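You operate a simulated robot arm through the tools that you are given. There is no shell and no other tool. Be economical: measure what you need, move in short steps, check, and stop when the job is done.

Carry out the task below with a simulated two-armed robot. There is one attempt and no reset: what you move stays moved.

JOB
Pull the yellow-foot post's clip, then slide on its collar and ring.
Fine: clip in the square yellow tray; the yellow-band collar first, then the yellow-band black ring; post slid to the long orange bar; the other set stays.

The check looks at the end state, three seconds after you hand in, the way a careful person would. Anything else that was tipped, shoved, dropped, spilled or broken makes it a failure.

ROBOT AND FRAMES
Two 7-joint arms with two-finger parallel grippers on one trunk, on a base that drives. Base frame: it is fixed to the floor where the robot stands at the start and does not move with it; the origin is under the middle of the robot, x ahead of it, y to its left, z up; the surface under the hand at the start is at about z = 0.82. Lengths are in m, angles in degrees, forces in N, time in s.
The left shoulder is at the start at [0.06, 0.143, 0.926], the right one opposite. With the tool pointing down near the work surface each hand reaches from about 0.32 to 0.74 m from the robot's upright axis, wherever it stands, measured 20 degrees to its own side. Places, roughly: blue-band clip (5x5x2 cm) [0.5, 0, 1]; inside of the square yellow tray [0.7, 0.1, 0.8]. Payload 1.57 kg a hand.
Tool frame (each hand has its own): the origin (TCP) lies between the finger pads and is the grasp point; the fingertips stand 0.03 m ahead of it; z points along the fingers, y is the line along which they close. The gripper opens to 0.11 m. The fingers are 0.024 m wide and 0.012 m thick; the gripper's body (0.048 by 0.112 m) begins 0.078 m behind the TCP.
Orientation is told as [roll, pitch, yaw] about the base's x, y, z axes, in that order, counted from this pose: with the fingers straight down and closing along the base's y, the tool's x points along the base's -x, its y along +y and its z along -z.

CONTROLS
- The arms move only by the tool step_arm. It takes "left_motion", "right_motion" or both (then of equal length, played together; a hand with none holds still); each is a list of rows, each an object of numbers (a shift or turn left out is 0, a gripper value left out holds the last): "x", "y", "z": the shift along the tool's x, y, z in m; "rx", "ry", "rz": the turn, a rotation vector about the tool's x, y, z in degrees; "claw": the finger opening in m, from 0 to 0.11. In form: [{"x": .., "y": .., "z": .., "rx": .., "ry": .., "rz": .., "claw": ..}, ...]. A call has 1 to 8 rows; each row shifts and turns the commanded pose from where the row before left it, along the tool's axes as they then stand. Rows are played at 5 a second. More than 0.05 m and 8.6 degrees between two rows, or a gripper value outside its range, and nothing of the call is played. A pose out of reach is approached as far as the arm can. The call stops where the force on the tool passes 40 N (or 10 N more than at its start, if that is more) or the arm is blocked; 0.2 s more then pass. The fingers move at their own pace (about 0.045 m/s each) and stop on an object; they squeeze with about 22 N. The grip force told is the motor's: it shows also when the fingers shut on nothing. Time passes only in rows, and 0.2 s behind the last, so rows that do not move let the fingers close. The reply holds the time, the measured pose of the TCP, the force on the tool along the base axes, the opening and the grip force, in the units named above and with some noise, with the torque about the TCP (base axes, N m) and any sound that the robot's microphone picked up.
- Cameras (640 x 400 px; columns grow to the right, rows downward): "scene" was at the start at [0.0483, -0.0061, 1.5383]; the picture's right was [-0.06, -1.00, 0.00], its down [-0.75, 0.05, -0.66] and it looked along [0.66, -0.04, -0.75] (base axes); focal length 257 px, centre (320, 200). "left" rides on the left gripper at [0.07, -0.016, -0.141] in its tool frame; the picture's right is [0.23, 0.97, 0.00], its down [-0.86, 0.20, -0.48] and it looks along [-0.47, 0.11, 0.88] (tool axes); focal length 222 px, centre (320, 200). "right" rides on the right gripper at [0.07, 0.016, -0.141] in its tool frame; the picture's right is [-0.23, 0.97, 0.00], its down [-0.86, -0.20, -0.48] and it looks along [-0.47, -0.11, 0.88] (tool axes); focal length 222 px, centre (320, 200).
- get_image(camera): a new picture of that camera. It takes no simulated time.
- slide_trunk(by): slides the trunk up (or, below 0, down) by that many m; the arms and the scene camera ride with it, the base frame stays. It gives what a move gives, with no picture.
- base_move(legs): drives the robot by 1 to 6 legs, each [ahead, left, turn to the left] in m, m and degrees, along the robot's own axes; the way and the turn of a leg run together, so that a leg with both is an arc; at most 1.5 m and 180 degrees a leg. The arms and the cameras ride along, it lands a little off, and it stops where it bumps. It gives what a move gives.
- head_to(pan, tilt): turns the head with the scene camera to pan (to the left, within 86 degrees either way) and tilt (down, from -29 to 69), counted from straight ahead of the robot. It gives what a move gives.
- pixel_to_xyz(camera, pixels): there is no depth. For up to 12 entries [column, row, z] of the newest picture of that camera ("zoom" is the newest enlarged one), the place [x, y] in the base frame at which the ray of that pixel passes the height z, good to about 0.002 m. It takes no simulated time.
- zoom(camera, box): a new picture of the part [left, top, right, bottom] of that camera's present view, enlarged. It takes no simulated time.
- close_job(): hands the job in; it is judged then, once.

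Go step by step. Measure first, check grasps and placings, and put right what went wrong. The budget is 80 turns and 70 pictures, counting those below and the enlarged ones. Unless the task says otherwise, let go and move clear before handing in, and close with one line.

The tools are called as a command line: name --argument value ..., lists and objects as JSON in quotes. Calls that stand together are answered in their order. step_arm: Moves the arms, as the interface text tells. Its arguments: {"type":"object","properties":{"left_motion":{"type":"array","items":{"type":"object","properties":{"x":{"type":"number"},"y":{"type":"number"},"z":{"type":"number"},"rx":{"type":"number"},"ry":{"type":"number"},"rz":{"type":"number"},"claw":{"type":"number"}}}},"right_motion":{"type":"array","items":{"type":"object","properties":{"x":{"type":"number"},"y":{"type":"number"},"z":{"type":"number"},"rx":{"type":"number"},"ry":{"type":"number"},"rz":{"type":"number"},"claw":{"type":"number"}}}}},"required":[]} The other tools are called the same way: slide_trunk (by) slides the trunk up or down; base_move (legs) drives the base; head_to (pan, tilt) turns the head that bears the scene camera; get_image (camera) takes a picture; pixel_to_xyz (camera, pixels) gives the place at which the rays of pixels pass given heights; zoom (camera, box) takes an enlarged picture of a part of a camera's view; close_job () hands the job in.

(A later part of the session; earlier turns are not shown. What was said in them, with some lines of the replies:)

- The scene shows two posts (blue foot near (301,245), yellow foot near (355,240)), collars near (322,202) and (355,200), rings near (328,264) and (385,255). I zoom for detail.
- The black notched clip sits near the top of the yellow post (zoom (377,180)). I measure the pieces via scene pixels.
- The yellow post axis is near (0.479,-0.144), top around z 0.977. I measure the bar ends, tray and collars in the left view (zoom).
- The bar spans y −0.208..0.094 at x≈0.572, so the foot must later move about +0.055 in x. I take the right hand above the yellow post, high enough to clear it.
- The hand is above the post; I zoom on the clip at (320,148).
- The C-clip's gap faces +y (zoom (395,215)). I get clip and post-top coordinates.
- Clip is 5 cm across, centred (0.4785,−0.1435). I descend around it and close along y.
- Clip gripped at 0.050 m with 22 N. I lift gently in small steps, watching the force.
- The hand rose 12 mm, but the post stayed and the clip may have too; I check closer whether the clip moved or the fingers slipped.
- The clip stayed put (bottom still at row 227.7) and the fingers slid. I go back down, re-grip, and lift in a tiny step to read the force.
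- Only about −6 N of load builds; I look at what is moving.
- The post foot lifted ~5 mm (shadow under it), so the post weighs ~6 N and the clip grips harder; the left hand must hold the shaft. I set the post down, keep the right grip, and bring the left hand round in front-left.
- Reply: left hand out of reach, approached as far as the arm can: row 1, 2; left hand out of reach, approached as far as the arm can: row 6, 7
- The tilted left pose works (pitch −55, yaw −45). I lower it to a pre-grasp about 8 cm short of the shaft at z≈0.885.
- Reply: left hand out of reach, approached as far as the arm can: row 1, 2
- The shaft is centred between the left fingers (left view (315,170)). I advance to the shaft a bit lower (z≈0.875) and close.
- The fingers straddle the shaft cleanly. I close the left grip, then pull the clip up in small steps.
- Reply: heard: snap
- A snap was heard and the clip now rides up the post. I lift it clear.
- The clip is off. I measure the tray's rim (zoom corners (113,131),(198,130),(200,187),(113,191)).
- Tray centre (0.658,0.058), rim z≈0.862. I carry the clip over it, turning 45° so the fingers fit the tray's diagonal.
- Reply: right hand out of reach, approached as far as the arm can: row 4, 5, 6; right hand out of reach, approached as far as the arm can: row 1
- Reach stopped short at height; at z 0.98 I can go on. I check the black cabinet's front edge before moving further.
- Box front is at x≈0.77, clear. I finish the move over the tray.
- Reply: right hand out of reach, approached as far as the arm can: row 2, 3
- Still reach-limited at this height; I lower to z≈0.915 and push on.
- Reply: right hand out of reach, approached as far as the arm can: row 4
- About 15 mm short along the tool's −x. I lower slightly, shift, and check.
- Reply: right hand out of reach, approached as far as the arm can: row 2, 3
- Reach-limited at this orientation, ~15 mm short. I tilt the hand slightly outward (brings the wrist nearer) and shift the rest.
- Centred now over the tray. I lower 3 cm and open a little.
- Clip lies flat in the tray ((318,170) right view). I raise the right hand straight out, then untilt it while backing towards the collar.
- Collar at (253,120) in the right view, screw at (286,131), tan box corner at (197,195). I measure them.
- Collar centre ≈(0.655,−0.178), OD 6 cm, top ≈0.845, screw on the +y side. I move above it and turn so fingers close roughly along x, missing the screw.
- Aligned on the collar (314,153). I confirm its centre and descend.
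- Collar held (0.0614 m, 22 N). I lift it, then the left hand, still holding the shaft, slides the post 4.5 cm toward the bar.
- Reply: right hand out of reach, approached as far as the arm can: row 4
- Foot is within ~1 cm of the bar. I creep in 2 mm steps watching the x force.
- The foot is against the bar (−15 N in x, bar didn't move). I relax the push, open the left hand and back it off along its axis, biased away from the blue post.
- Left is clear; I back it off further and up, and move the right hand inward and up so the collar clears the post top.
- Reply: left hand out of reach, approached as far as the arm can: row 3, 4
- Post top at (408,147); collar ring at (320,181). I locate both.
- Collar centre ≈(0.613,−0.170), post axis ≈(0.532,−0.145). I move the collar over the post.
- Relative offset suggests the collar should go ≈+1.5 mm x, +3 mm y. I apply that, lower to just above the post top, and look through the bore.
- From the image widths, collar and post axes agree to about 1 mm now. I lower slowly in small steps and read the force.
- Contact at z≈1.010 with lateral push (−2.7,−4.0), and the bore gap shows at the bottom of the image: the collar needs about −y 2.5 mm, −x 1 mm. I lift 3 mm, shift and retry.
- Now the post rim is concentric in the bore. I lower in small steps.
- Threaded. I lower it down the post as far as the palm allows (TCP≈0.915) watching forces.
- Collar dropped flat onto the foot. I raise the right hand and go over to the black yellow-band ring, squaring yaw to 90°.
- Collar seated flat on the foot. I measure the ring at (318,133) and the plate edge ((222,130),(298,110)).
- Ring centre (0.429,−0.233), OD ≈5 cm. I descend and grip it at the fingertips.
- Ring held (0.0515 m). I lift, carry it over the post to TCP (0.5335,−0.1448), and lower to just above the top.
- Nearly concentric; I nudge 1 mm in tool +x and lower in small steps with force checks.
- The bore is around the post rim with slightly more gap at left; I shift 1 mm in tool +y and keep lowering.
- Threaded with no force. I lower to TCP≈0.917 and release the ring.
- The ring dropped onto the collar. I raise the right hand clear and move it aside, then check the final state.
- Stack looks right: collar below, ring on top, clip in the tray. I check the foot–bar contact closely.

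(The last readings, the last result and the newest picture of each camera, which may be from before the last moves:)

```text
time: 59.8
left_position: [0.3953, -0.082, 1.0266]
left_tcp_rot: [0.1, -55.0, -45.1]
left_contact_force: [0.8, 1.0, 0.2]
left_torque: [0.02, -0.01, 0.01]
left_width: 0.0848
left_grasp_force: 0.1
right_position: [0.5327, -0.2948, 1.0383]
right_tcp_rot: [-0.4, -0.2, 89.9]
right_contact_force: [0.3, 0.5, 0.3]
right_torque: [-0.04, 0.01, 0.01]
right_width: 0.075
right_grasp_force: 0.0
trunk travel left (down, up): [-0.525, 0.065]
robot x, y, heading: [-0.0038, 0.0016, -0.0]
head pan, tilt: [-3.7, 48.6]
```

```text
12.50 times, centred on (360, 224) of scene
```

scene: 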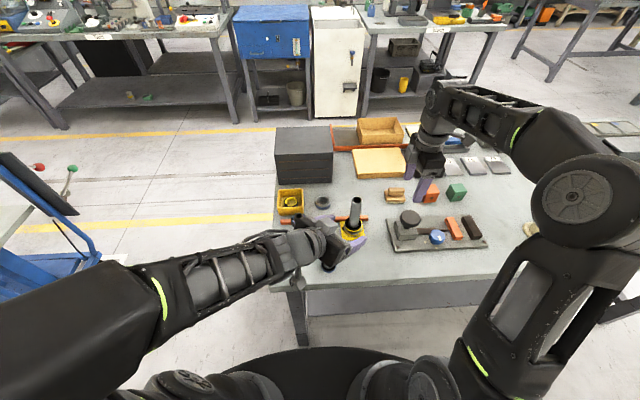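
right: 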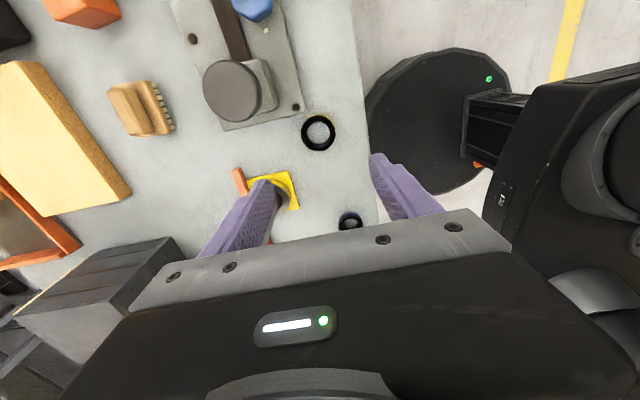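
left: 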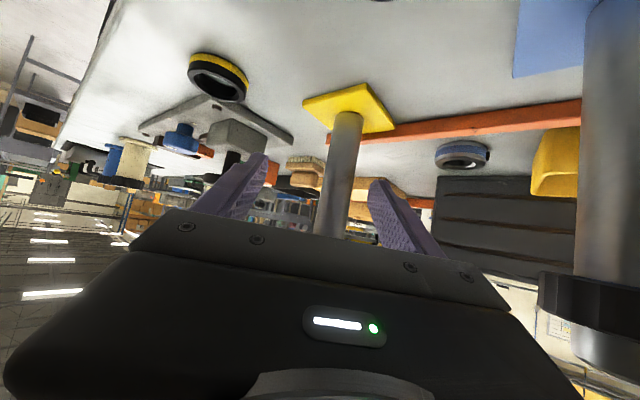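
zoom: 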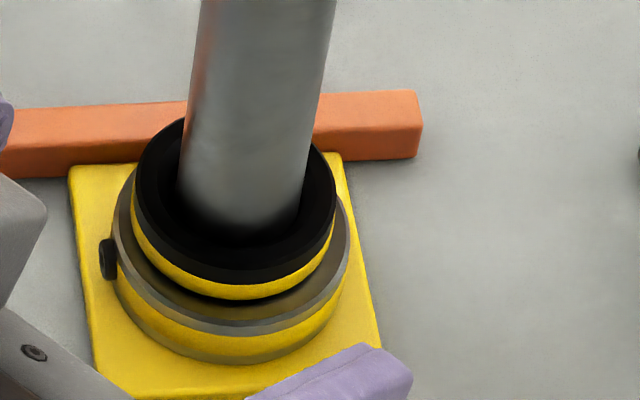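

The foot meets the bar with no visible gap, the ring sits on the collar, and the blue set is untouched. Both hands are clear, so I hand in.

close_job

```text
The job is handed in.
```

The job is handed in. The yellow post's clip is in the square yellow tray, the yellow-band collar and then the black ring are on the post, and its foot is against the long orange bar. The blue set was not touched.
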